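You operate a simulated robot arm through the tools that you are given. There is no shell and no other tool. Be economical: measure what you need, move in short steps, check, and stop when the job is done.

Carry out the task below with a simulated robot arm. There is one attempt and no reset: what you move stays moved.

TASK
Run both billets on the belt up to the yellow bar on fast, then stop the belt.
Fine: drop the bar and set the gate straight before the start.

Only the result counts: the job must be done as asked and must still hold three seconds after the hand-in. Knocking over, shifting, dropping, spilling or breaking anything else fails it.

THE ROBOT
A 7-joint arm with a two-finger gripper, on a carriage that runs on a rail from [-0.172, -1.19] to [0.168, 1.165] (x, y) and turns from -2.653 to 3.159 rad about z. Base frame: it is fixed where the carriage stands at the start and does not move with it; the origin is on the floor, on the carriage's upright axis, x ahead of it, y to its left, z up. Units: m, rad, N and s.
Its first joint turns from -2.601 to 2.601 rad. Places, roughly: belt limit dial [0.9, 0.9, 0.8]; belt speed dial [0.9, 0.7, 0.8]; belt switch [0.8, 0.6, 0.8]; black jog button [0.9, 0.4, 0.8]; black swing arm [1.3, 0.7, 1.2]; blue-ended billet (3x3x8 cm) [1.2, 0.9, 1]; gate dial [0.9, 0.8, 0.8]; gate lever [1, 0.1, 1.1]; orange-ended billet (3x3x8 cm) [1.2, 1, 1]; steel belt [1.2, 0.9, 1]; yellow bar [0.9, -0.2, 1]. Payload 2.45 kg.
The TCP is the grasp point between the finger pads, 0.026 m short of the fingertips. In the tool frame z runs along the fingers and y along their closing line. The gripper opens to 0.096 m. The gripper's body begins 0.069 m behind the TCP.
Orientation is that of the tool frame in the base frame, as a unit quaternion [w, x, y, z]. With the fingers straight down and closing along the base's y, the tool's x points along the base's -x, its y along +y and its z along -z.

THE INTERFACE
- The arm moves only by the tool arm_command. Its argument "series" is a list of rows, each a list of 7 numbers: the shift along the tool's x, y, z in cm, then the turn, a rotation vector about the tool's x, y, z in rad, then the gripper command, from -1 (shut) to 1 (fully open), values between in proportion. In form: [[dx, dy, dz, rx, ry, rz, fingers], ...]. A call has 1 to 12 rows; each row is the pose to reach, as a shift and turn from the pose commanded when the call began, along the tool's axes at that moment. Rows are played at 5 a second. More than 0.05 m and 0.15 rad between two rows, or a gripper value outside its range, and nothing of the call is played. A pose out of reach is approached as far as the arm can. The call stops where the force on the tool passes 50 N (or 10 N more than at its start, if that is more) or the arm is blocked; 0.2 s more then pass. Each finger halts on what it meets, pressing with about 33 N; the grip force reading is that of the motor and also rises with nothing between the fingers. The clock runs only during rows and for 0.2 s after the last one: add rows that repeat a pose to give the fingers time. The reply holds the time, the measured pose of the TCP, the force on the tool along the base axes, the opening and the grip force, in the units named above and with some noise, with the torque about the TCP (base axes, N m) and any sound that the robot's microphone picked up.
- Cameras (640 x 400 px; columns grow to the right, rows downward): "scene" is now at [0.0389, 0.1695, 1.649]; the picture's right is [-0.01, -1.00, 0.00], its down [-0.68, 0.00, -0.73] and it looks along [0.73, -0.00, -0.68] (base axes); focal length 257 px, centre (320, 200). "wrist" rides on the gripper at [0.082, 0.003, -0.098] in the tool frame; the picture's right is [-0.04, 1.00, 0.00], its down [-0.73, -0.03, -0.68] and it looks along [-0.68, -0.03, 0.73] (tool axes); focal length 256 px, centre (320, 200).
- snapshot(camera): a new picture of that camera. It takes no simulated time.
- lift_body(by): slides the trunk up (or, below 0, down) by that many m; the arm and the scene camera ride with it, the base frame stays. It gives what a move gives, with no picture.
- steer(legs): drives the robot by 1 to 6 legs, each [ahead, left, turn to the left] in m, m and rad, along the robot's own axes; the way and the turn of a leg run together, so that a leg with both is an arc; at most 1.5 m and 3.142 rad a leg. The arm and the cameras ride along, it lands a little off, and it stops where it bumps. It keeps to its track: a leg is cut to what the track allows. It gives what a move gives.
- aim_head(pan, tilt): turns the head with the scene camera to pan (to the left, within 2.705 rad either way) and tilt (down, from -0.506 to 1.204), counted from straight ahead of the robot. It gives what a move gives.
- point_at(camera, pixels): there is no depth. For up to 12 entries [column, row, z] of the newest picture of that camera ("zoom" is the newest enlarged one), the place [x, y] in the base frame at which the ray of that pixel passes the height z, good to about 0.002 m. It takes no simulated time.
- zoom(camera, box): a new picture of the part [left, top, right, bottom] of that camera's present view, enlarged. It takes no simulated time.
- close_job(): hands the job in; it is judged then, once.

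Go step by step. Measure first, check grasps and placings, and put right what went wrong. The budget is 80 turns and 52 pictures, counting those below and the enlarged ones. Unless the task says otherwise, let go and move clear before handing in, and close with one line.

The tools are called after "Call:" as name(argument=value, ...) on one line, values as JSON. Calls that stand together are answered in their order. arm_command: Moves the arm, as the interface text tells. Its arguments: {"type":"object","properties":{"series":{"type":"array","items":{"type":"array","items":{"type":"number"}}}},"required":["series"]} The other tools are called the same way: lift_body (by) slides the trunk up or down; steer (legs) drives the base; aim_head (pan, tilt) turns the head that bears the scene camera; snapshot (camera) takes a picture; point_at (camera, pixels) gives the place at which the rays of pixels pass given heights; zoom (camera, box) takes an enlarged picture of a part of a camera's view; close_job () hands the job in.

At the start:

```text
time: 0.0
ee_pos: [0.6185, 0.3035, 0.999]
tcp_rot: [0.001, 0.001, 1.0, 0.0]
contact_force: [0.1, -0.4, -0.3]
ft_torque: [0.0, 0.01, 0.0]
width: 0.0964
grasp_force: 0.0
trunk travel left (down, up): [-0.65, 0.06]
robot x, y, heading: [-0.0011, -0.0008, -0.0]
head pan, tilt: [-0.005, 0.754]
```

scene: 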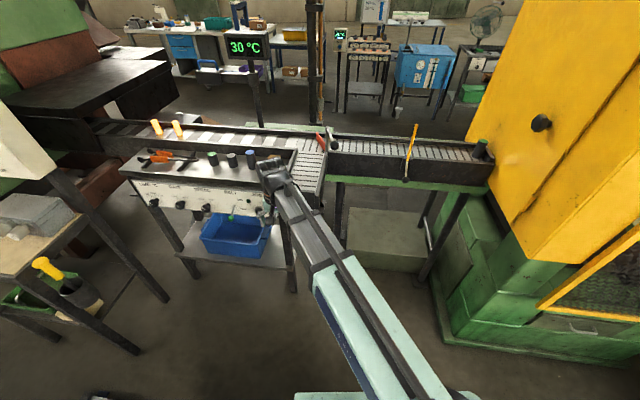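
wrist: 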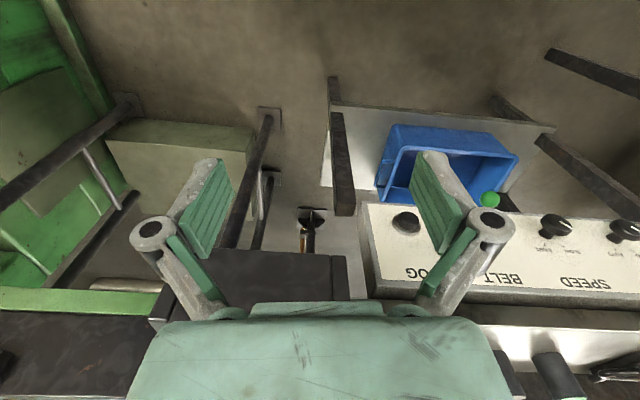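

The scene shows the belt at top left with two orange/blue billets near (157,128) and (177,130), a panel at (190,200), and a yellow bar at (411,150). I'll enlarge the parts to read the labels.

Call:
zoom(camera="scene", box=[90, 100, 300, 231])

Call:
zoom(camera="scene", box=[290, 100, 500, 231])

```text
3.05 times, centred on (195, 166) of scene
```

zoom: 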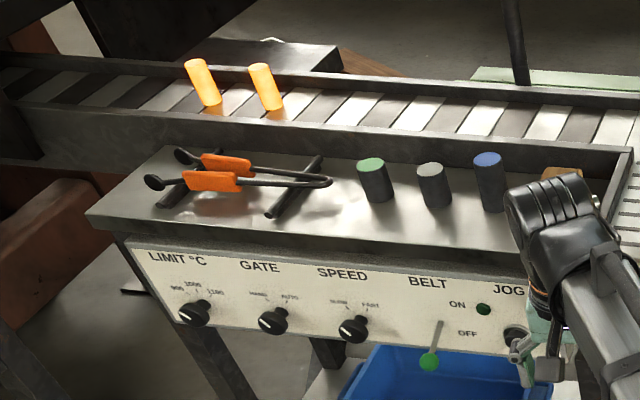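

```text
3.05 times, centred on (395, 166) of scene
```

zoom: 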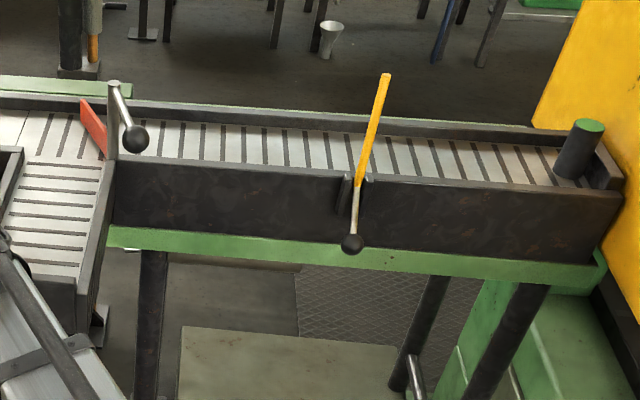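

I can see the bar raised (enlarged 385,75 to 360,180), the red gate blade askew (95,125) and the dials at the panel's bottom. I'll look at the bar, the gate, and the dials more closely.

Call:
zoom(camera="scene", box=[120, 170, 290, 230])

Call:
zoom(camera="scene", box=[290, 110, 370, 160])

Call:
zoom(camera="scene", box=[200, 0, 360, 100])

Call:
zoom(camera="scene", box=[380, 120, 444, 190])

```text
3.76 times, centred on (205, 200) of scene
```

zoom: 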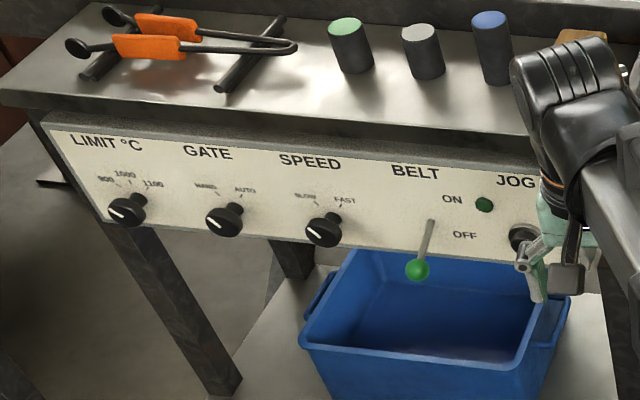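

```text
8.00 times, centred on (330, 135) of scene
```

zoom: 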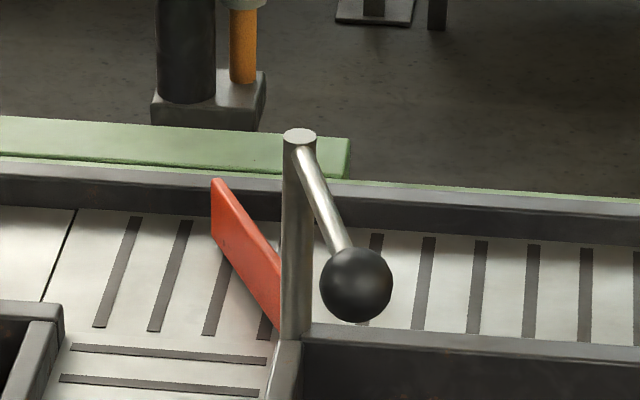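

```text
4.00 times, centred on (280, 50) of scene
```

zoom: 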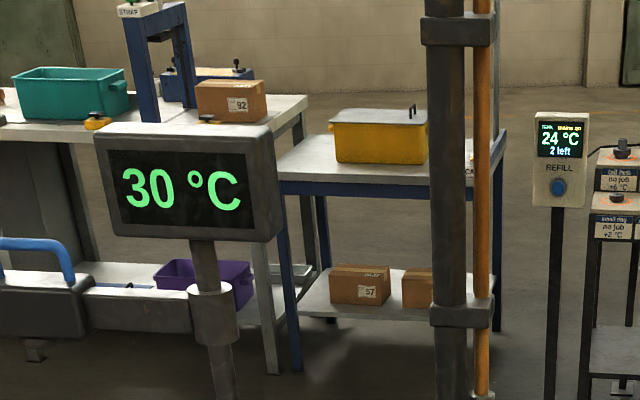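

```text
5.71 times, centred on (412, 155) of scene
```

zoom: 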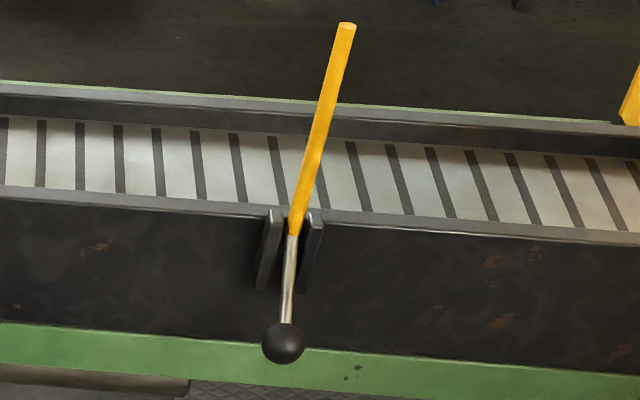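

The bar is hinged on the near wall with its ball hanging at scene (406,180), and the gate lever ball is at (334,146). I'll drive right so that the arm faces the bar, then look at it from a second place.

Call:
steer(legs=[[0, -0.5, 0]])

Call:
snapshot(camera="scene")

Call:
snapshot(camera="wrist")

```text
time: 2.9
ee_pos: [0.5489, -0.1741, 1.0]
tcp_rot: [0.0, -0.002, 1.0, 0.0]
contact_force: [0.2, 0.0, -0.3]
ft_torque: [0.04, -0.03, 0.03]
width: 0.0964
grasp_force: 0.0
trunk travel left (down, up): [-0.65, 0.06]
robot x, y, heading: [-0.0675, -0.4791, 0.004]
head pan, tilt: [-0.005, 0.754]
```

```text
43 pictures are left
```

scene: 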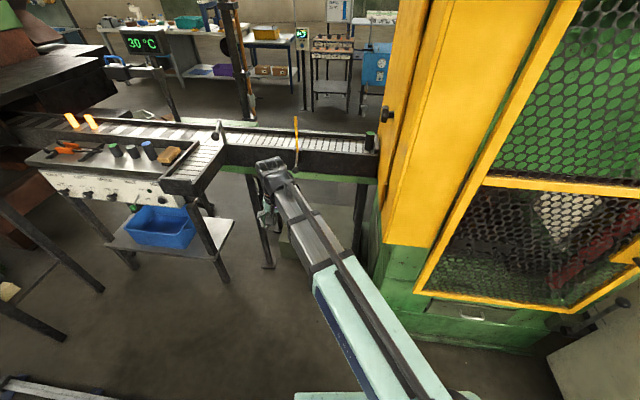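

```text
42 pictures are left
```

wrist: 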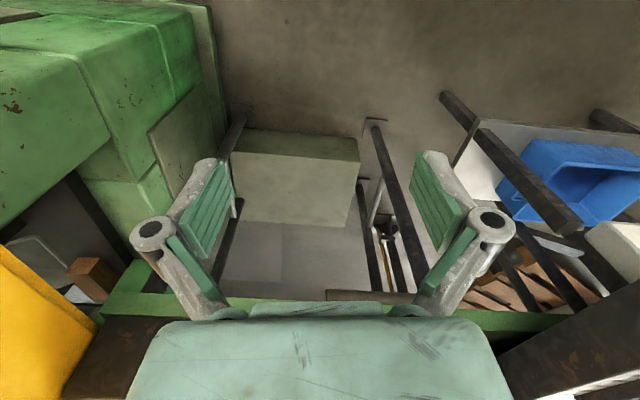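

The bar now shows at scene (296,140). I'll enlarge it from here to triangulate with the first view.

Call:
zoom(camera="scene", box=[260, 105, 340, 185])

Call:
zoom(camera="scene", box=[180, 110, 244, 150])

```text
5.00 times, centred on (300, 145) of scene
```

zoom: 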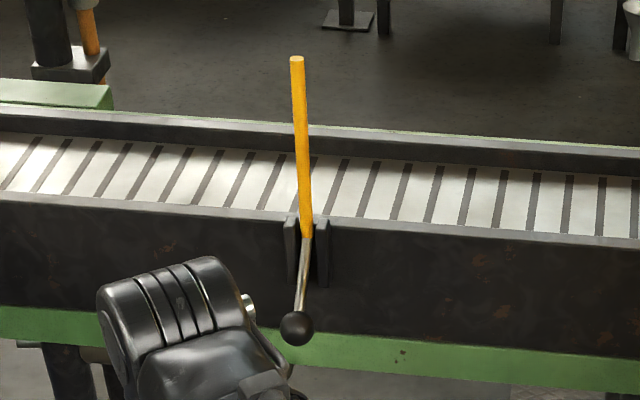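

```text
10.00 times, centred on (212, 130) of scene
```

zoom: 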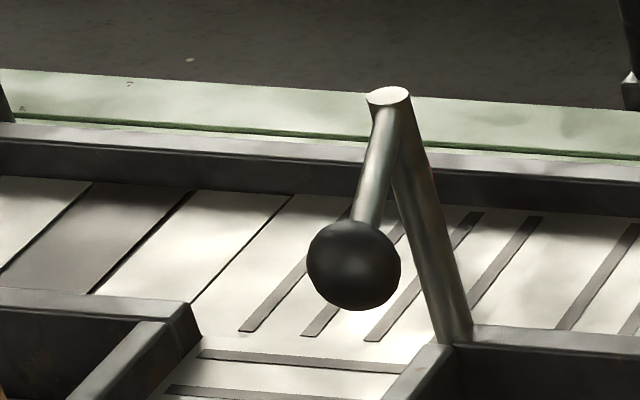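

Triangulating the two views puts the bar's ball near (0.894, -0.196, 0.967), its hinge near (0.943, -0.199, 1.03) and the bar tip near (0.963, -0.205, 1.186), so the ball must come up and towards me. I'll shift the carriage so the arm is better placed, and tilt the tool 0.75 rad forward.

Call:
steer(legs=[[0, 0.22, 0]])

Call:
arm_command(series=[[0, -3, -1, 0, -0.14, 0, 1], [0, -7, -2, 0, -0.28, 0, 1], [0, -11, -3, 0, -0.42, 0, 1], [0, -15, -4, 0, -0.56, 0, 1], [0, -19, -5, 0, -0.7, 0, 1], [0, -23, -5, 0, -0.75, 0, 1], [0, -23, -5, 0, -0.75, 0, 1]])

```text
time: 4.6
ee_pos: [0.5781, 0.044, 1.0009]
tcp_rot: [0.0, -0.004, 1.0, 0.0]
contact_force: [0.5, 0.1, 0.0]
ft_torque: [0.04, 0.01, 0.02]
width: 0.0961
grasp_force: 0.1
trunk travel left (down, up): [-0.65, 0.06]
robot x, y, heading: [-0.0399, -0.2644, 0.01]
head pan, tilt: [-0.005, 0.754]
```

```text
time: 6.2
ee_pos: [0.6146, -0.1816, 1.0544]
tcp_rot: [0.367, -0.003, 0.93, 0.001]
contact_force: [0.1, -0.2, -0.4]
ft_torque: [0.0, 0.0, 0.02]
width: 0.0959
grasp_force: 0.1
out of reach, approached as far as the arm can: row 5, 6, 7
trunk travel left (down, up): [-0.65, 0.06]
robot x, y, heading: [-0.0382, -0.2675, 0.006]
head pan, tilt: [-0.005, 0.754]
```

The tilt is reached and the TCP is at (0.615, -0.182, 1.054). I'll move to 10 cm short of the ball along the tool axis.

Call:
arm_command(series=[[-2.9, -0.3, 3.1, 0, 0, 0, 1], [-5.8, -0.6, 6.2, 0, 0, 0, 1], [-8.7, -0.9, 9.2, 0, 0, 0, 1], [-11.6, -1.2, 12.3, 0, 0, 0, 1], [-14.5, -1.4, 15.4, 0, 0, 0, 1], [-14.5, -1.4, 15.4, 0, 0, 0, 1]])

Call:
snapshot(camera="wrist")

Call:
snapshot(camera="scene")

```text
time: 7.6
ee_pos: [0.8262, -0.1937, 1.0413]
tcp_rot: [0.366, -0.004, 0.931, 0.002]
contact_force: [0.0, -0.5, -0.1]
ft_torque: [-0.03, -0.02, 0.01]
width: 0.0962
grasp_force: 0.0
trunk travel left (down, up): [-0.65, 0.06]
robot x, y, heading: [-0.0387, -0.261, 0.004]
head pan, tilt: [-0.005, 0.754]
```

```text
39 pictures are left
```

wrist: 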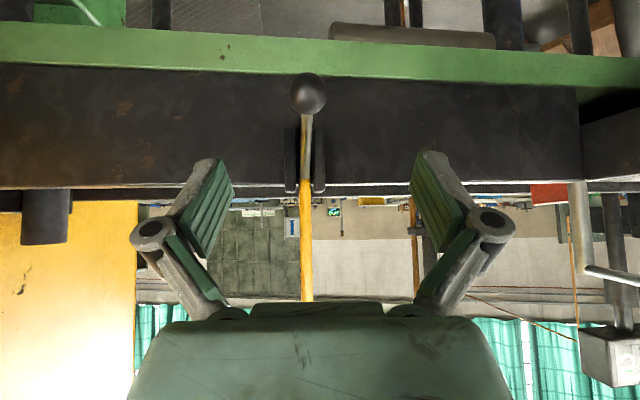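

```text
38 pictures are left
```

scene: 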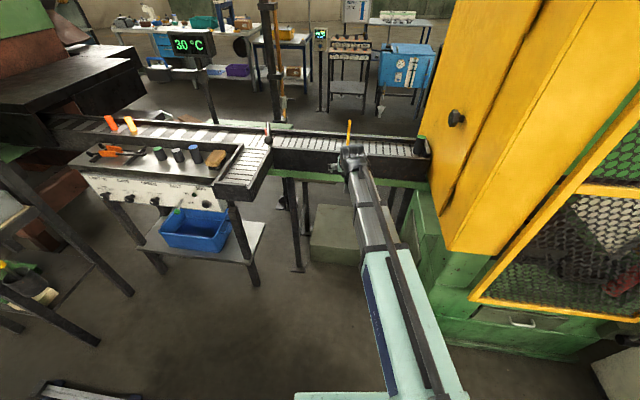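

The wrist view shows the ball at (308,95), with the fingers left and right of it. I'll check its place at the assumed height.

Call:
point_at(camera="wrist", pixels=[[308, 95, 0.967], [308, 95, 0.957], [308, 95, 0.977], [306, 185, 1.03], [308, 298, 1.1], [308, 298, 1.186], [308, 298, 1.14]])

```text
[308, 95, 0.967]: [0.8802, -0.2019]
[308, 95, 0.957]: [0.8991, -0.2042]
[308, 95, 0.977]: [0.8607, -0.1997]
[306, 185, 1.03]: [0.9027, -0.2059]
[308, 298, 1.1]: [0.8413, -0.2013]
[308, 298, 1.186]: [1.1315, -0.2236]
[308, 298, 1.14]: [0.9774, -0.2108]
```

The rays of both cameras meet at about (0.893, -0.202, 0.961). I'll advance onto the ball and close.

Call:
arm_command(series=[[0.2, -0.8, 4, 0, 0, 0, 1], [0.4, -0.8, 8, 0, 0, 0, 1], [0.55, -0.8, 10.4, 0, 0, 0, 1], [0.55, -0.8, 10.4, 0, 0, 0, 0.3], [0.55, -0.8, 10.4, 0, 0, 0, -1], [0.55, -0.8, 10.4, 0, 0, 0, -1], [0.55, -0.8, 10.4, 0, 0, 0, -1]])

Call:
snapshot(camera="wrist")

```text
time: 9.2
ee_pos: [0.8965, -0.2014, 0.9631]
tcp_rot: [0.366, -0.002, 0.931, 0.0]
contact_force: [-2.8, -18.8, 2.5]
ft_torque: [-0.24, -0.05, -0.1]
width: 0.0304
grasp_force: 44.7
trunk travel left (down, up): [-0.65, 0.06]
robot x, y, heading: [-0.0402, -0.2623, 0.005]
head pan, tilt: [-0.005, 0.754]
```

```text
37 pictures are left
```

wrist: 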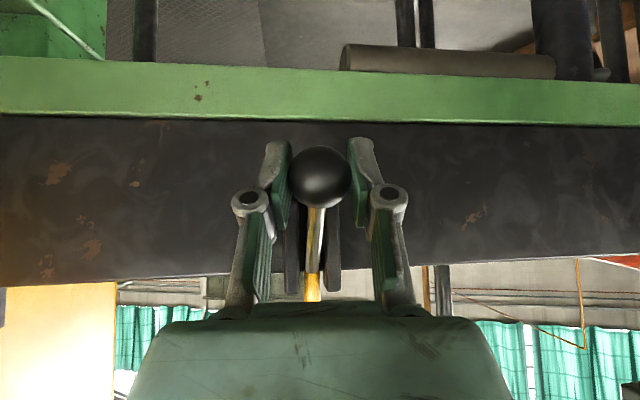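

The ball is gripped (width 0.030). I'll swing it up and back along the arc about the hinge, first 30 degrees, to see how it follows.

Call:
arm_command(series=[[0.1, -0.2, -0.8, 0, 0, 0, -1], [0.15, -0.2, -1.5, 0, 0, 0, -1], [0.14, -0.2, -2.15, 0, 0, 0, -1], [0.0, -0.2, -3.0, 0, 0, 0, -1], [-0.29, -0.2, -4.27, 0, 0, 0, -1]])

Call:
snapshot(camera="wrist")

```text
time: 10.4
ee_pos: [0.8701, -0.1993, 0.9939]
tcp_rot: [0.365, -0.004, 0.931, 0.003]
contact_force: [16.2, 0.1, -8.3]
ft_torque: [0.11, 1.0, 0.08]
width: 0.0311
grasp_force: 44.9
trunk travel left (down, up): [-0.65, 0.06]
robot x, y, heading: [-0.038, -0.2633, 0.008]
head pan, tilt: [-0.005, 0.754]
```

```text
36 pictures are left
```

wrist: 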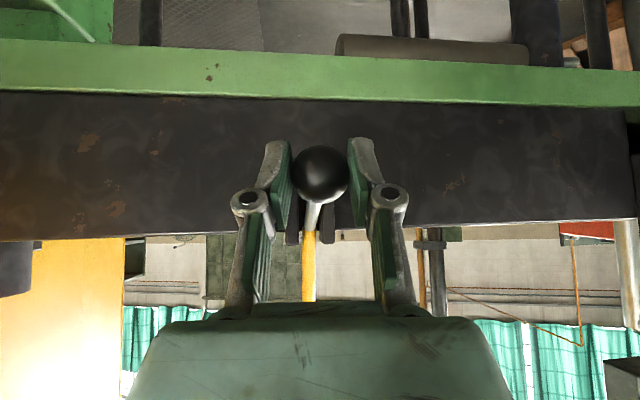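

The ball follows; the 16 N along +x says I pull slightly outside the arc. I'll continue with a small correction.

Call:
arm_command(series=[[-0.5, 0, -0.8, 0, 0, 0, -1], [-1.18, 0, -1.73, 0, 0, 0, -1], [-1.9, 0, -2.5, 0, 0, 0, -1], [-2.75, 0, -3.21, 0, 0, 0, -1], [-3.7, 0, -3.8, 0, 0, 0, -1], [-4.63, 0, -4.34, 0, 0, 0, -1]])

Call:
snapshot(camera="wrist")

Call:
zoom(camera="scene", box=[250, 90, 450, 215])

```text
time: 11.8
ee_pos: [0.8735, -0.2008, 1.0585]
tcp_rot: [0.365, -0.005, 0.931, 0.002]
contact_force: [-7.9, 18.5, -12.1]
ft_torque: [0.38, 1.44, 0.15]
width: 0.0309
grasp_force: 44.8
trunk travel left (down, up): [-0.65, 0.06]
robot x, y, heading: [-0.0347, -0.2638, 0.009]
head pan, tilt: [-0.005, 0.754]
```

```text
35 pictures are left
```

wrist: 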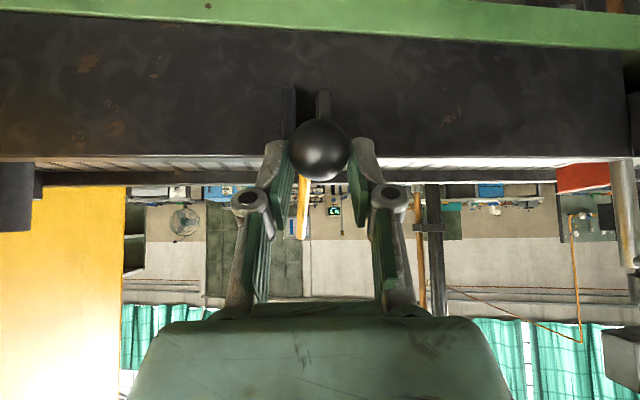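

```text
3.20 times, centred on (350, 152) of scene
```

zoom: 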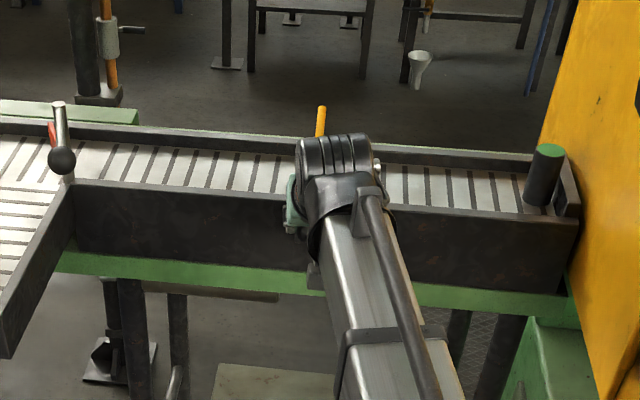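

The bar tip is down to scene (350,123) and still slightly raised. I'll continue the arc in small steps until it meets its stop.

Call:
arm_command(series=[[-0.55, 0.2, -0.3, 0, 0, 0, -1], [-1.1, 0.2, -0.5, 0, 0, 0, -1], [-1.65, 0.2, -0.7, 0, 0, 0, -1], [-2.2, 0.2, -0.9, 0, 0, 0, -1]])

Call:
zoom(camera="scene", box=[300, 90, 400, 152])

Call:
snapshot(camera="wrist")

```text
time: 12.8
ee_pos: [0.883, -0.2038, 1.0822]
tcp_rot: [0.368, -0.003, 0.93, 0.0]
contact_force: [-0.3, -0.6, 0.3]
ft_torque: [0.02, -0.01, 0.0]
width: 0.0
grasp_force: 28.1
trunk travel left (down, up): [-0.65, 0.06]
robot x, y, heading: [-0.042, -0.2632, 0.003]
head pan, tilt: [-0.005, 0.754]
```

```text
6.40 times, centred on (350, 121) of scene
```

zoom: 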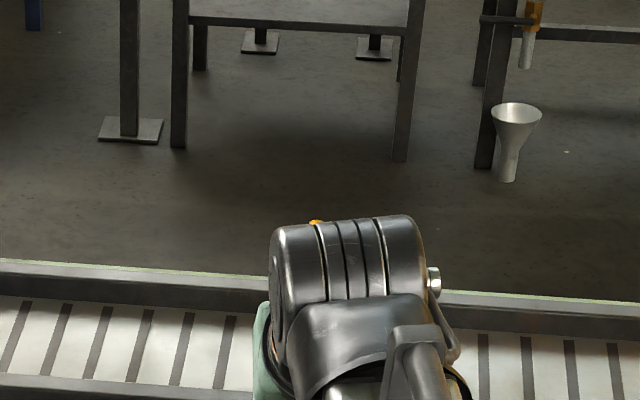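

```text
32 pictures are left
```

wrist: 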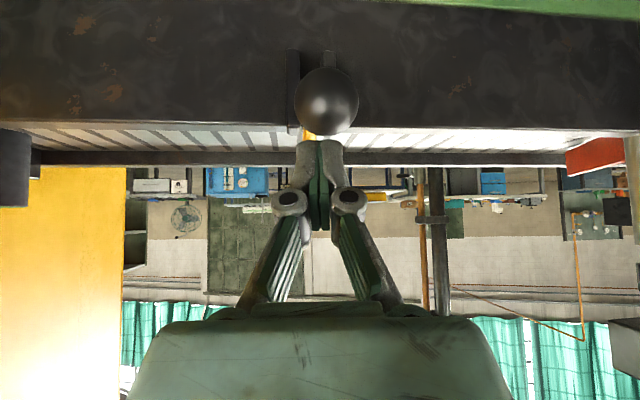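

The fingers slipped off; the ball now shows at (325,100) beyond the closed fingers. I'll back off, open, and measure it again.

Call:
arm_command(series=[[0, 0, -4, 0, 0, 0, -1], [0, 0, -8, 0, 0, 0, 0], [0, 0, -10, 0, 0, 0, 1], [0, 0, -10, 0, 0, 0, 1], [0, 0, -10, 0, 0, 0, 1]])

Call:
snapshot(camera="wrist")

Call:
zoom(camera="scene", box=[300, 90, 400, 190])

```text
time: 14.0
ee_pos: [0.8184, -0.2011, 1.1526]
tcp_rot: [0.366, -0.003, 0.931, 0.002]
contact_force: [-0.7, -0.7, -0.8]
ft_torque: [0.0, 0.04, 0.01]
width: 0.0961
grasp_force: 0.2
trunk travel left (down, up): [-0.65, 0.06]
robot x, y, heading: [-0.0394, -0.2662, 0.005]
head pan, tilt: [-0.005, 0.754]
```

```text
31 pictures are left
```

wrist: 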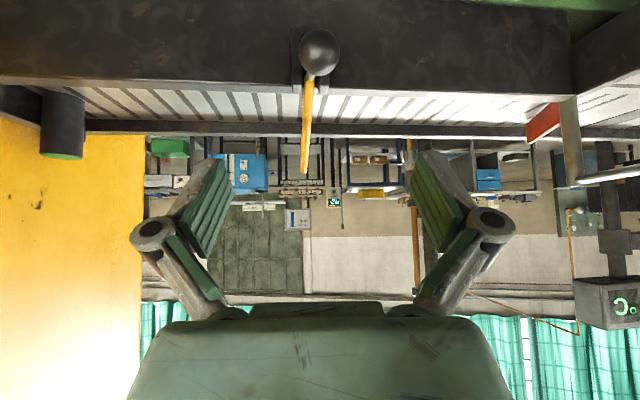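

```text
4.00 times, centred on (350, 140) of scene
```

zoom: 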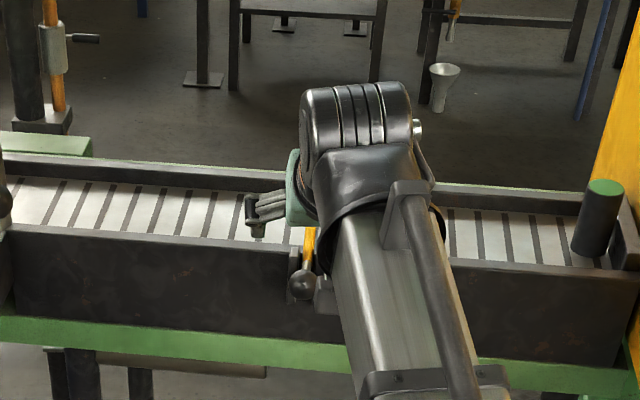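

The ball is at wrist (319,52) and enlarged scene (303,286). I'll intersect those two rays.

Call:
point_at(camera="wrist", pixels=[[319, 52, 1.04], [319, 52, 1.02], [319, 52, 1.0], [319, 52, 1.06], [304, 172, 1.09], [304, 172, 1.11], [304, 172, 1.13]])

Call:
point_at(camera="zoom", pixels=[[303, 286, 1.04], [303, 286, 1.02], [303, 286, 1.0], [303, 286, 1.06]])

```text
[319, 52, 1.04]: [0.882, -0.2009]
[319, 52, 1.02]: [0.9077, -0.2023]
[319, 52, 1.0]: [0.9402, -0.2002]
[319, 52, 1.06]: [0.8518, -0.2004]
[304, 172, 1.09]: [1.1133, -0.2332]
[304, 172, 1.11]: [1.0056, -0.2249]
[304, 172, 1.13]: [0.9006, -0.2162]
```

```text
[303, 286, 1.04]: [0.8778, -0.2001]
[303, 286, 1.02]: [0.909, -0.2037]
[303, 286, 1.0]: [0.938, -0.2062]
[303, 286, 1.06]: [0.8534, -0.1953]
```

The rays and the hinge geometry put the bar about 20° above level, with its tip near (1.11, 1.09). I'll close the fingers and press the bar down from above, first reaching over it.

Call:
arm_command(series=[[-2.5, -0.2, 3.4, 0, 0, 0, -1], [-5, -0.5, 6.9, 0, 0, 0, -1], [-7.5, -0.8, 10.3, 0, 0, 0, -1], [-10, -0.9, 13.8, 0, 0, 0, -1], [-10, -0.9, 13.8, 0, 0, 0, -1]])

Call:
snapshot(camera="wrist")

```text
time: 15.2
ee_pos: [0.9865, -0.2076, 1.1224]
tcp_rot: [0.367, -0.003, 0.93, 0.002]
contact_force: [0.8, -0.5, -0.3]
ft_torque: [0.01, 0.04, 0.01]
width: 0.0
grasp_force: 28.8
trunk travel left (down, up): [-0.65, 0.06]
robot x, y, heading: [-0.0403, -0.2682, 0.009]
head pan, tilt: [-0.005, 0.754]
```

```text
29 pictures are left
```

wrist: 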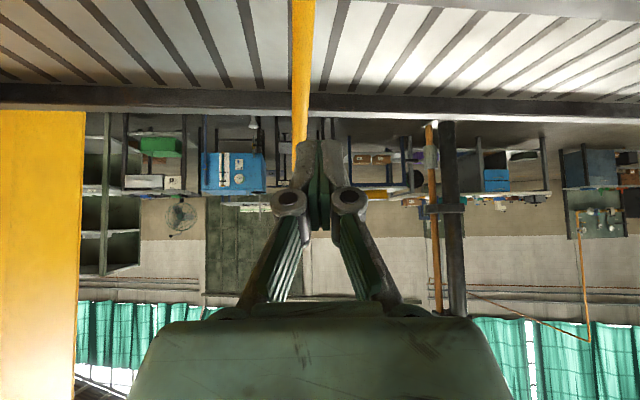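

The bar is about 20 px (1 cm) left of the fingertips at (302,110). I'll shift -1 cm in y and press straight down until it stops.

Call:
arm_command(series=[[0, -1, 0, 0, 0, 0, -1], [1.0, -1, 1.1, 0, 0, 0, -1], [2.0, -1, 2.2, 0, 0, 0, -1], [2.7, -1, 2.9, 0, 0, 0, -1], [3.4, -1, 3.65, 0, 0, 0, -1], [4.1, -1, 4.4, 0, 0, 0, -1], [4.8, -1, 5.1, 0, 0, 0, -1]])

Call:
snapshot(camera="wrist")

```text
time: 16.8
ee_pos: [0.9821, -0.2186, 1.0524]
tcp_rot: [0.367, -0.004, 0.93, 0.002]
contact_force: [0.5, -0.7, 1.6]
ft_torque: [-0.01, -0.07, 0.0]
width: 0.0
grasp_force: 28.3
trunk travel left (down, up): [-0.65, 0.06]
robot x, y, heading: [-0.039, -0.2643, 0.012]
head pan, tilt: [-0.005, 0.754]
```

```text
28 pictures are left
```

wrist: 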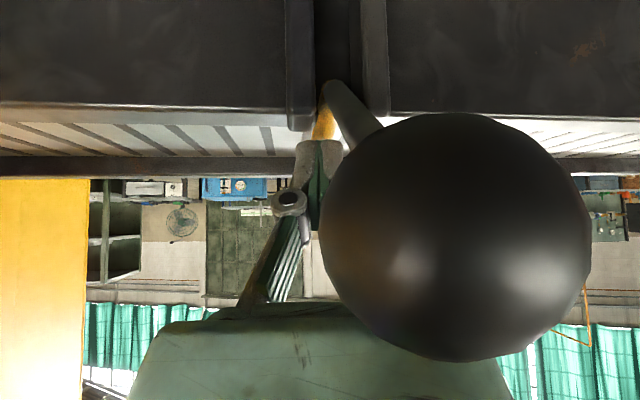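

The ball has risen to about (0.886, -0.20, 1.07), so the bar is almost level. I'll press a little further to find the stop.

Call:
arm_command(series=[[0.35, 0, 0.37, 0, 0, 0, -1], [0.7, 0, 0.75, 0, 0, 0, -1], [1.05, 0, 1.1, 0, 0, 0, -1], [1.4, 0, 1.5, 0, 0, 0, -1]])

```text
time: 17.6
ee_pos: [0.9839, -0.2181, 1.0476]
tcp_rot: [0.378, -0.003, 0.926, 0.002]
contact_force: [2.1, -1.6, 18.4]
ft_torque: [0.0, -0.19, -0.1]
width: 0.0002
grasp_force: 28.9
trunk travel left (down, up): [-0.65, 0.06]
robot x, y, heading: [-0.0402, -0.2673, 0.008]
head pan, tilt: [-0.005, 0.754]
stopped in row 4: the force on the tool passed its limit at 55 N (the readings are from after the stop); the commanded pose is now the measured one
```

It stopped firmly (55 N), so the bar is at its stop. I'll rise and back off, then check.

Call:
arm_command(series=[[-2.5, 0, -3, 0, 0, 0, -1], [-5, 0, -6, 0, 0, 0, -1], [-5.5, 0, -10, 0, 0, 0, -1], [-5.5, 0, -14, 0, 0, 0, -1], [-4, 0, -18, 0, 0, 0, -1]])

Call:
snapshot(camera="wrist")

```text
time: 18.9
ee_pos: [0.8869, -0.2176, 1.2043]
tcp_rot: [0.374, -0.003, 0.928, 0.002]
contact_force: [0.0, -0.2, 0.9]
ft_torque: [0.01, 0.02, 0.02]
width: 0.0002
grasp_force: 28.4
trunk travel left (down, up): [-0.65, 0.06]
robot x, y, heading: [-0.0375, -0.2633, 0.007]
head pan, tilt: [-0.005, 0.754]
```

```text
27 pictures are left
```

wrist: 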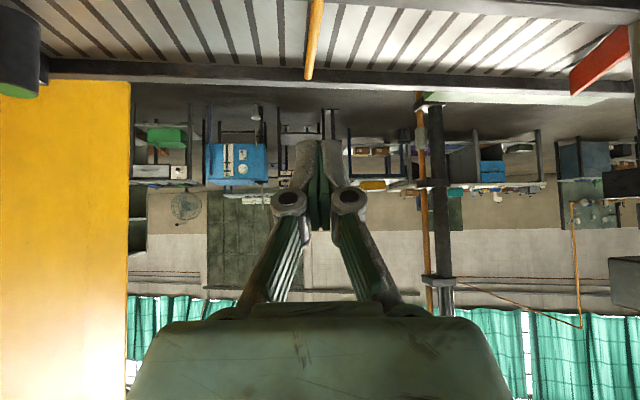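

The bar now spans the belt to the far wall at wrist (310,75). Next is the gate; my triangulation gives its ball at (0.895, 0.111, 1.134) on a post at (1.032, 0.134). I'll look at it again from here.

Call:
zoom(camera="scene", box=[225, 100, 325, 162])

Call:
zoom(camera="scene", box=[280, 100, 440, 200])

```text
6.40 times, centred on (275, 131) of scene
```

zoom: 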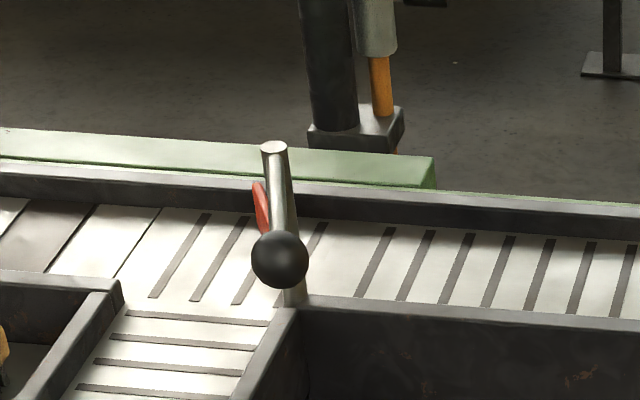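

```text
4.00 times, centred on (360, 150) of scene
```

zoom: 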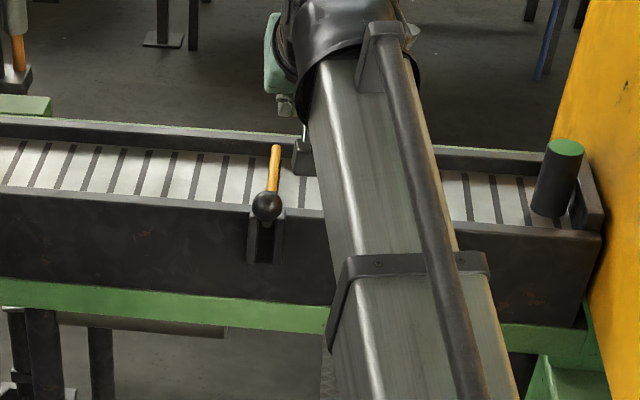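

The gate lever points at me with its ball at enlarged (279,259), and the blade stands across the belt. To close the chute and leave the belt clear the blade must swing to +y, so the ball must go to the right (-y). I'll bring the closed fingers over to the lever's left side.

Call:
arm_command(series=[[-0.6, 4.2, 0.2, 0, 0, 0, -1], [-1.2, 8.4, 0.5, 0, 0, 0, -1], [-1.8, 12.6, 0.7, 0, 0, 0, -1], [-2.4, 16.8, 1.0, 0, 0, 0, -1], [-3.0, 21, 1.2, 0, 0, 0, -1], [-3.6, 25.2, 1.5, 0, 0, 0, -1], [-4.2, 29.4, 1.7, 0, 0, 0, -1], [-4.7, 33.6, 2.0, 0, 0, 0, -1], [-5.2, 37.8, 2.2, 0, 0, 0, -1], [-5.2, 37.8, 2.2, 0, 0, 0, -1]])

Call:
snapshot(camera="wrist")

Call:
zoom(camera="scene", box=[200, 80, 360, 180])

```text
time: 21.1
ee_pos: [0.9381, 0.1567, 1.2222]
tcp_rot: [0.374, -0.003, 0.927, 0.001]
contact_force: [-0.3, 0.1, 0.8]
ft_torque: [-0.03, -0.03, 0.01]
width: 0.0
grasp_force: 28.8
trunk travel left (down, up): [-0.65, 0.06]
robot x, y, heading: [-0.0426, -0.2605, 0.008]
head pan, tilt: [-0.005, 0.754]
```

```text
24 pictures are left
```

wrist: 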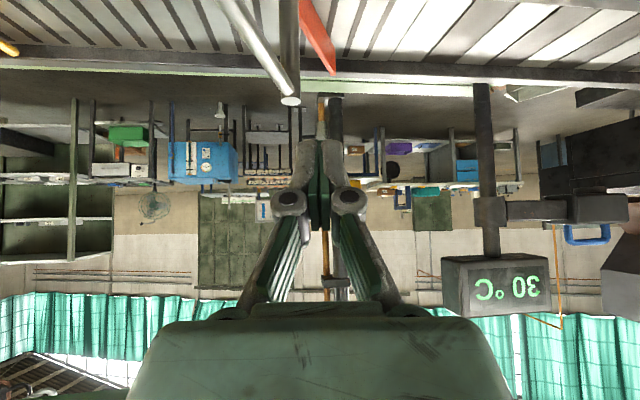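

```text
4.00 times, centred on (280, 130) of scene
```

zoom: 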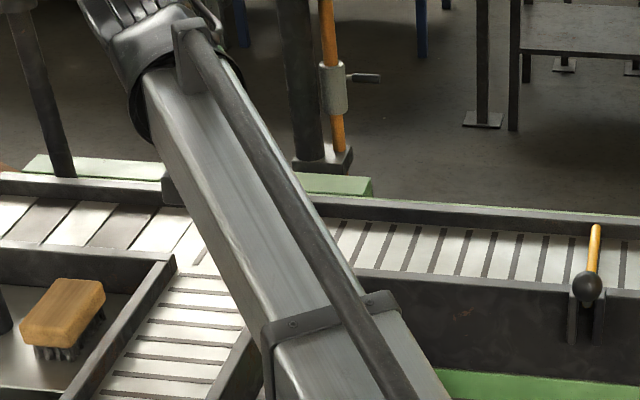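

The post top is at wrist (290,98), the lever running off to upper left (220,0). I'll get their places at lever height.

Call:
point_at(camera="wrist", pixels=[[290, 100, 1.14], [290, 90, 1.137], [260, 43, 1.137], [225, 0, 1.137], [333, 70, 1.05], [305, 5, 1.05]])

```text
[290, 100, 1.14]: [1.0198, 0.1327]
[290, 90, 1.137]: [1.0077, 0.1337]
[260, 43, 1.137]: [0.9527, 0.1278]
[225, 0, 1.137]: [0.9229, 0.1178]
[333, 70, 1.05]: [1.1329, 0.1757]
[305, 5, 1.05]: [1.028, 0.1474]
```

The lever at x=0.94 lies at y about 0.124, and my fingers are at y=0.157, so they can go straight down beside it.

Call:
arm_command(series=[[2.1, 0, 2.2, 0, 0, 0, -1], [4.2, 0, 4.4, 0, 0, 0, -1], [6.2, 0, 6.4, 0, 0, 0, -1], [6.2, 0, 6.4, 0, 0, 0, -1]])

Call:
snapshot(camera="wrist")

```text
time: 22.1
ee_pos: [0.9393, 0.1577, 1.1337]
tcp_rot: [0.373, -0.004, 0.928, 0.002]
contact_force: [-0.5, 0.0, 0.4]
ft_torque: [0.0, 0.03, 0.02]
width: 0.0
grasp_force: 28.3
trunk travel left (down, up): [-0.65, 0.06]
robot x, y, heading: [-0.0416, -0.2681, 0.005]
head pan, tilt: [-0.005, 0.754]
```

```text
22 pictures are left
```

wrist: 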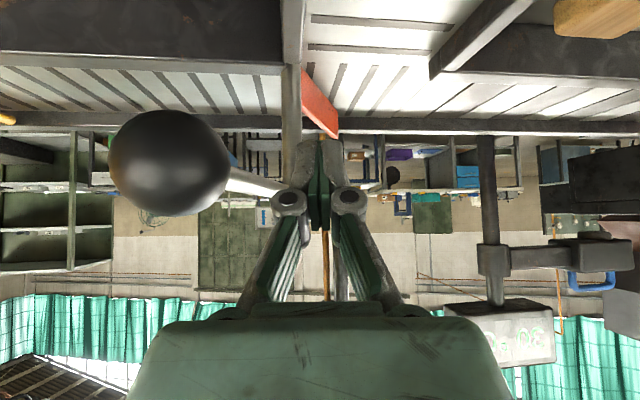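

The fingers are on the lever's left, the ball clear at wrist (168,162). I'll push the lever to the right round its post, up to about 60 degrees first.

Call:
arm_command(series=[[0.2, -2, -0.2, 0, 0, 0, -1], [0.36, -3.9, -0.35, 0, 0, 0, -1], [0.0, -5.4, 0.0, 0, 0, 0, -1], [-0.4, -6.9, 0.38, 0, 0, 0, -1], [-1.1, -8.2, 1.06, 0, 0, 0, -1], [-1.8, -9.4, 1.74, 0, 0, 0, -1], [-1.8, -9.4, 1.74, 0, 0, 0, -1]])

Call:
snapshot(camera="wrist")

```text
time: 23.6
ee_pos: [0.9627, 0.0635, 1.132]
tcp_rot: [0.373, -0.003, 0.928, 0.002]
contact_force: [0.6, -0.6, -1.0]
ft_torque: [0.01, 0.01, -0.01]
width: 0.0
grasp_force: 28.5
trunk travel left (down, up): [-0.65, 0.06]
robot x, y, heading: [-0.0368, -0.2636, 0.009]
head pan, tilt: [-0.005, 0.754]
```

```text
21 pictures are left
```

wrist: 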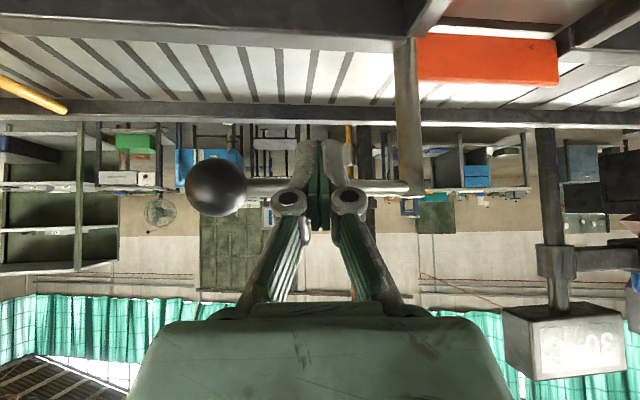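

The blade now lies nearly along the belt (wrist 418–557, row 60). I'll push a little more to find the stop.

Call:
arm_command(series=[[-0.6, -0.6, 0.55, 0, 0, 0, -1], [-1.2, -1.1, 1.1, 0, 0, 0, -1], [-1.8, -1.4, 1.7, 0, 0, 0, -1], [-2.5, -1.8, 2.4, 0, 0, 0, -1], [-3.1, -2.0, 3.0, 0, 0, 0, -1]])

Call:
snapshot(camera="wrist")

```text
time: 24.5
ee_pos: [0.9819, 0.0566, 1.1263]
tcp_rot: [0.365, -0.004, 0.931, 0.003]
contact_force: [-1.5, 1.4, -6.8]
ft_torque: [0.1, 0.12, -0.02]
width: 0.0
grasp_force: 28.2
trunk travel left (down, up): [-0.65, 0.06]
robot x, y, heading: [-0.0391, -0.2606, 0.013]
head pan, tilt: [-0.005, 0.754]
stopped in row 4: the force on the tool passed its limit at 58 N (the readings are from after the stop); the commanded pose is now the measured one
```

```text
20 pictures are left
```

wrist: 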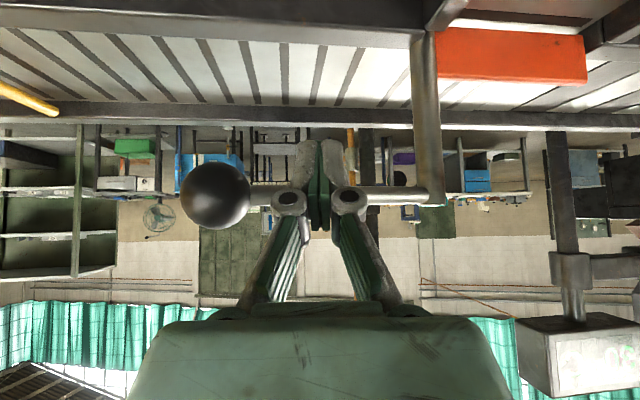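

The gate hit its stop (58 N) and the blade is parallel to the belt. I'll retreat along the tool axis, then drive left to the panel and look.

Call:
arm_command(series=[[0, 0, -4, 0, 0, 0, -1], [0, 0, -8, 0, 0, 0, -1], [0, 0, -12, 0, 0, 0, -1], [0, 0, -16, 0, 0, 0, -1], [0, 0, -20, 0, 0, 0, -1]])

Call:
steer(legs=[[0, 0.75, 0]])

Call:
snapshot(camera="scene")

```text
time: 25.7
ee_pos: [0.8429, 0.0522, 1.2712]
tcp_rot: [0.367, -0.003, 0.93, 0.002]
contact_force: [0.7, 0.6, -0.7]
ft_torque: [0.01, 0.03, 0.0]
width: 0.0
grasp_force: 28.2
trunk travel left (down, up): [-0.65, 0.06]
robot x, y, heading: [-0.039, -0.2632, 0.008]
head pan, tilt: [-0.005, 0.754]
```

```text
time: 29.8
ee_pos: [0.9518, 0.7839, 1.2728]
tcp_rot: [0.367, -0.002, 0.93, 0.002]
contact_force: [-0.6, 0.3, 0.0]
ft_torque: [0.01, -0.02, 0.01]
width: 0.0003
grasp_force: 28.1
trunk travel left (down, up): [-0.65, 0.06]
robot x, y, heading: [0.0667, 0.476, 0.005]
head pan, tilt: [-0.005, 0.754]
```

```text
19 pictures are left
```

scene: 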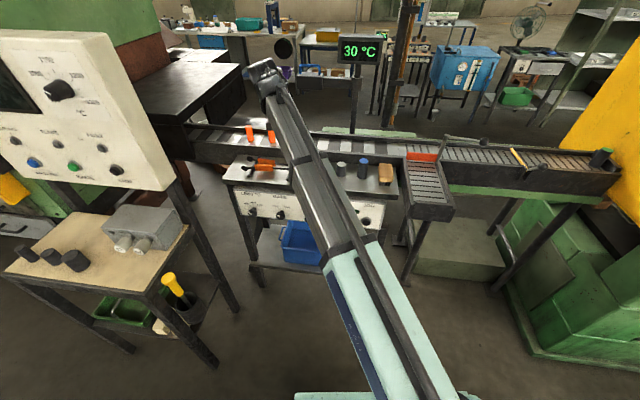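

The bar lies down at scene (515,155) and the gate is straight at (425,157). I'll bring the arm back and down in front of the panel so the wrist camera can read the dials.

Call:
arm_command(series=[[3.5, 0, -3.3, 0, 0, 0, -1], [7.0, 0, -6.6, 0, 0, 0, -1], [10.5, 0, -9.8, 0, 0, 0, -1], [14, 0, -13.1, 0, 0, 0, -1], [17.5, 0, -16.4, 0, 0, 0, -1], [20.7, 0, -13.0, 0, 0, 0, -1], [23.9, 0, -9.6, 0, 0, 0, -1], [27.1, 0, -6.2, 0, 0, 0, -1], [30.3, 0, -2.8, 0, 0, 0, -1], [33.5, 0, 0.6, 0, 0, 0, -1], [36.7, 0, 4.0, 0, 0, 0, -1], [39.6, 0, 7.2, 0, 0, 0, -1]])

Call:
snapshot(camera="wrist")

```text
time: 32.4
ee_pos: [0.711, 0.7854, 0.9458]
tcp_rot: [0.366, -0.001, 0.93, 0.001]
contact_force: [-0.1, -0.6, 0.2]
ft_torque: [-0.02, 0.02, -0.01]
width: 0.0
grasp_force: 28.1
trunk travel left (down, up): [-0.65, 0.06]
robot x, y, heading: [0.0688, 0.4746, 0.004]
head pan, tilt: [-0.005, 0.754]
```

```text
18 pictures are left
```

wrist: 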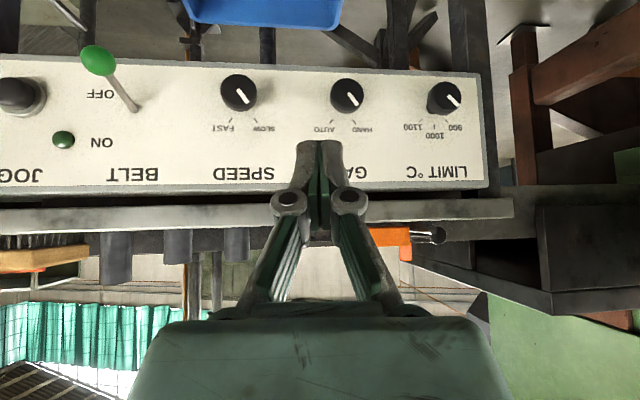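

The dials read (upside-down view): limit on 900, gate on HAND, speed on SLOW (its mark at (250,105) points to SLOW). The gate is therefore hand-held already; speed must go to FAST, then the switch up. I'll enlarge the speed knob and switch.

Call:
zoom(camera="wrist", box=[0, 30, 300, 217])

Call:
zoom(camera="scene", box=[200, 150, 400, 275])

```text
2.13 times, centred on (150, 124) of wrist
```

zoom: 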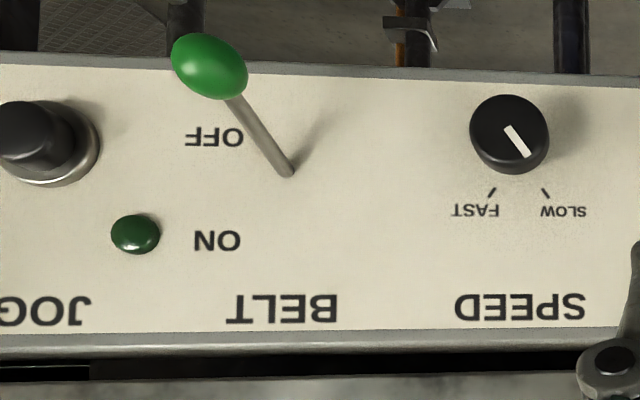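

```text
3.20 times, centred on (300, 212) of scene
```

zoom: 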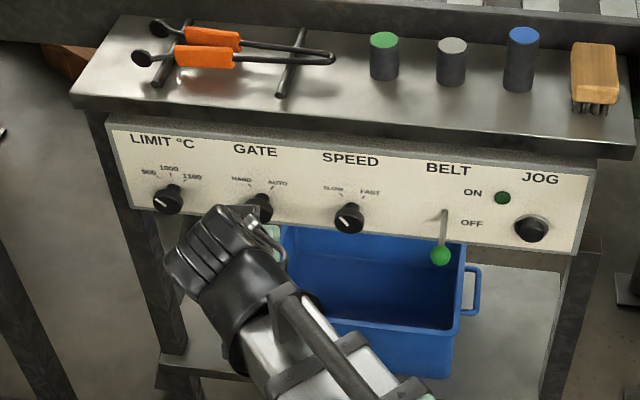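

I'll intersect both cameras' rays for the speed knob, the switch root, and the switch ball.

Call:
point_at(camera="wrist", pixels=[[241, 93, 0.82], [241, 93, 0.78], [135.5, 111, 0.84], [135.5, 111, 0.8], [98.4, 61, 0.78], [98.4, 61, 0.74], [345, 95, 0.8], [240, 172, 0.9], [240, 172, 0.88], [240, 70, 0.78], [240, 70, 0.74]])

Call:
point_at(camera="zoom", pixels=[[347, 217, 0.82], [347, 217, 0.78], [444, 212, 0.84], [444, 212, 0.8], [440, 256, 0.78], [440, 256, 0.74], [350, 158, 0.9], [350, 158, 0.88], [350, 232, 0.78], [350, 232, 0.74]])

```text
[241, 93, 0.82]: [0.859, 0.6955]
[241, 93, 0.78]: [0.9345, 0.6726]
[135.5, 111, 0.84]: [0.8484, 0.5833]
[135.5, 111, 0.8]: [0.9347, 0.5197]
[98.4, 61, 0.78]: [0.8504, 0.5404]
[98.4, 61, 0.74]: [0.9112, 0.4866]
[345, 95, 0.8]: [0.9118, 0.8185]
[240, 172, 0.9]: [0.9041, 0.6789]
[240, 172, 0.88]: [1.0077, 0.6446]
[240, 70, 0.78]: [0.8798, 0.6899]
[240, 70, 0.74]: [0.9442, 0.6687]
```

```text
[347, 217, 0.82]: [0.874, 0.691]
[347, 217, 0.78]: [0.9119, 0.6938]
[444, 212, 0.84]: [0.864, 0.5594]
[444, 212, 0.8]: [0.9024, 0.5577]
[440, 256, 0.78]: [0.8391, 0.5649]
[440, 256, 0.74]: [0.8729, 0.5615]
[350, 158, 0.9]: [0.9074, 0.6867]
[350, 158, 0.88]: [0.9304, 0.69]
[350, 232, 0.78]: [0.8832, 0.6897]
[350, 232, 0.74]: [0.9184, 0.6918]
```

The speed knob is near (0.888, 0.690, 0.804), about 4.4 cm wide; the switch ball near (0.825, 0.563, 0.797). I'll level the tool to point at the panel in front of the speed knob, opening the fingers.

Call:
arm_command(series=[[0.6, -1.6, 2.6, 0, -0.137, 0, -1], [1.3, -3.2, 5.3, 0, -0.274, 0, -0.5], [1.9, -4.8, 7.9, 0, -0.41, 0, 0], [2.6, -6.4, 10.5, 0, -0.547, 0, 0.5], [3.2, -8, 13.2, 0, -0.684, 0, 0.5], [3.85, -9.5, 15.8, 0, -0.82, 0, 0.5], [3.85, -9.5, 15.8, 0, -0.82, 0, 0.5]])

Call:
snapshot(camera="wrist")

```text
time: 34.0
ee_pos: [0.7896, 0.6903, 0.8064]
tcp_rot: [0.708, 0.001, 0.707, 0.002]
contact_force: [0.2, -0.3, -0.3]
ft_torque: [-0.04, 0.02, -0.01]
width: 0.0719
grasp_force: 0.0
trunk travel left (down, up): [-0.65, 0.06]
robot x, y, heading: [0.0684, 0.4712, 0.003]
head pan, tilt: [-0.005, 0.754]
```

```text
15 pictures are left
```

wrist: 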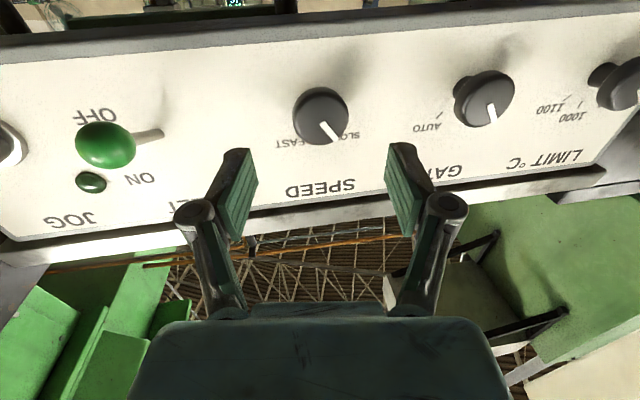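

The tool is level and the knob shows at (320,115), centred between the fingers. I'll check its place from this third viewpoint.

Call:
point_at(camera="wrist", pixels=[[320, 115, 0.8], [320, 115, 0.81], [320, 115, 0.82], [105, 145, 0.78], [105, 145, 0.8], [105, 145, 0.82], [163, 133, 0.83], [163, 133, 0.82]])

```text
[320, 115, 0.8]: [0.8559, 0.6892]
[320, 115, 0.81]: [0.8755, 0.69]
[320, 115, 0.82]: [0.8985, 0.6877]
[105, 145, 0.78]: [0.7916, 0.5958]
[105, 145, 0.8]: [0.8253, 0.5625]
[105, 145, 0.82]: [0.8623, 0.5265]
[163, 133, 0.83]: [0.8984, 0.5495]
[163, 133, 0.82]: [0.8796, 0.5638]
```

The three rays agree on a knob face at (0.881, 0.690, 0.812). I'll pre-turn the hand -0.6 rad, advance so the tips overlap the knob, and close.

Call:
arm_command(series=[[-0.5, 0, 0, 0, 0, -0.15, 0.5], [-0.5, 0, 0, 0, 0, -0.3, 0.5], [-0.5, 0, 0, 0, 0, -0.45, 0.5], [-0.5, 0, 1, 0, 0, -0.6, 0.5], [-0.5, 0, 4.5, 0, 0, -0.6, 0.5], [-0.5, 0, 7.6, 0, 0, -0.6, 0.5], [-0.5, 0, 7.6, 0, 0, -0.6, 0], [-0.5, 0, 7.6, 0, 0, -0.6, -1], [-0.5, 0, 7.6, 0, 0, -0.6, -1], [-0.5, 0, 7.6, 0, 0, -0.6, -1]])

Call:
snapshot(camera="wrist")

```text
time: 36.2
ee_pos: [0.867, 0.6913, 0.8142]
tcp_rot: [0.677, -0.207, 0.675, -0.208]
contact_force: [1.7, -12.4, 7.0]
ft_torque: [-0.11, -0.45, -0.64]
width: 0.042
grasp_force: 45.3
trunk travel left (down, up): [-0.65, 0.06]
robot x, y, heading: [0.066, 0.4751, 0.004]
head pan, tilt: [-0.005, 0.754]
```

```text
14 pictures are left
```

wrist: 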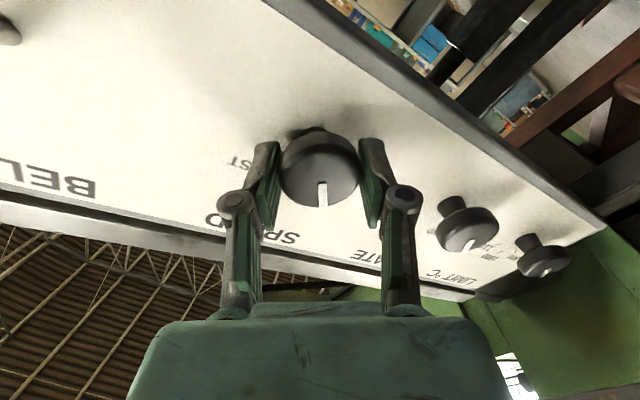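

The knob is gripped (0.042). I'll turn it clockwise by about 1.2 rad, to FAST.

Call:
arm_command(series=[[0, 0, 0, 0, 0, 0.15, -1], [0, 0, 0, 0, 0, 0.3, -1], [0, 0, 0, 0, 0, 0.45, -1], [0, 0, 0, 0, 0, 0.6, -1], [0, 0, 0, 0, 0, 0.75, -1], [0, 0, 0, 0, 0, 0.9, -1], [0, 0, 0, 0, 0, 1.05, -1], [0, 0, 0, 0, 0, 1.2, -1], [0, 0, 0, 0, 0, 1.22, -1]])

Call:
snapshot(camera="wrist")

```text
time: 37.9
ee_pos: [0.8678, 0.6888, 0.8116]
tcp_rot: [0.681, 0.185, 0.689, 0.165]
contact_force: [3.3, -3.4, -3.2]
ft_torque: [0.06, 0.3, -1.19]
width: 0.0418
grasp_force: 45.3
out of reach, approached as far as the arm can: row 8
trunk travel left (down, up): [-0.65, 0.06]
robot x, y, heading: [0.0706, 0.4707, 0.002]
head pan, tilt: [-0.005, 0.754]
stopped in row 8: the force on the tool passed its limit at 66 N (the readings are from after the stop); the commanded pose is now the measured one
```

```text
13 pictures are left
```

wrist: 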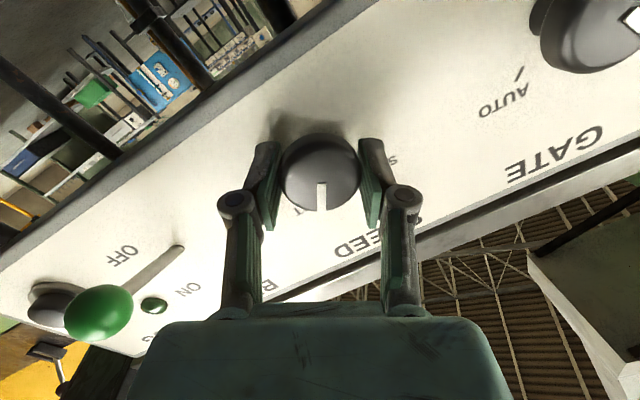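

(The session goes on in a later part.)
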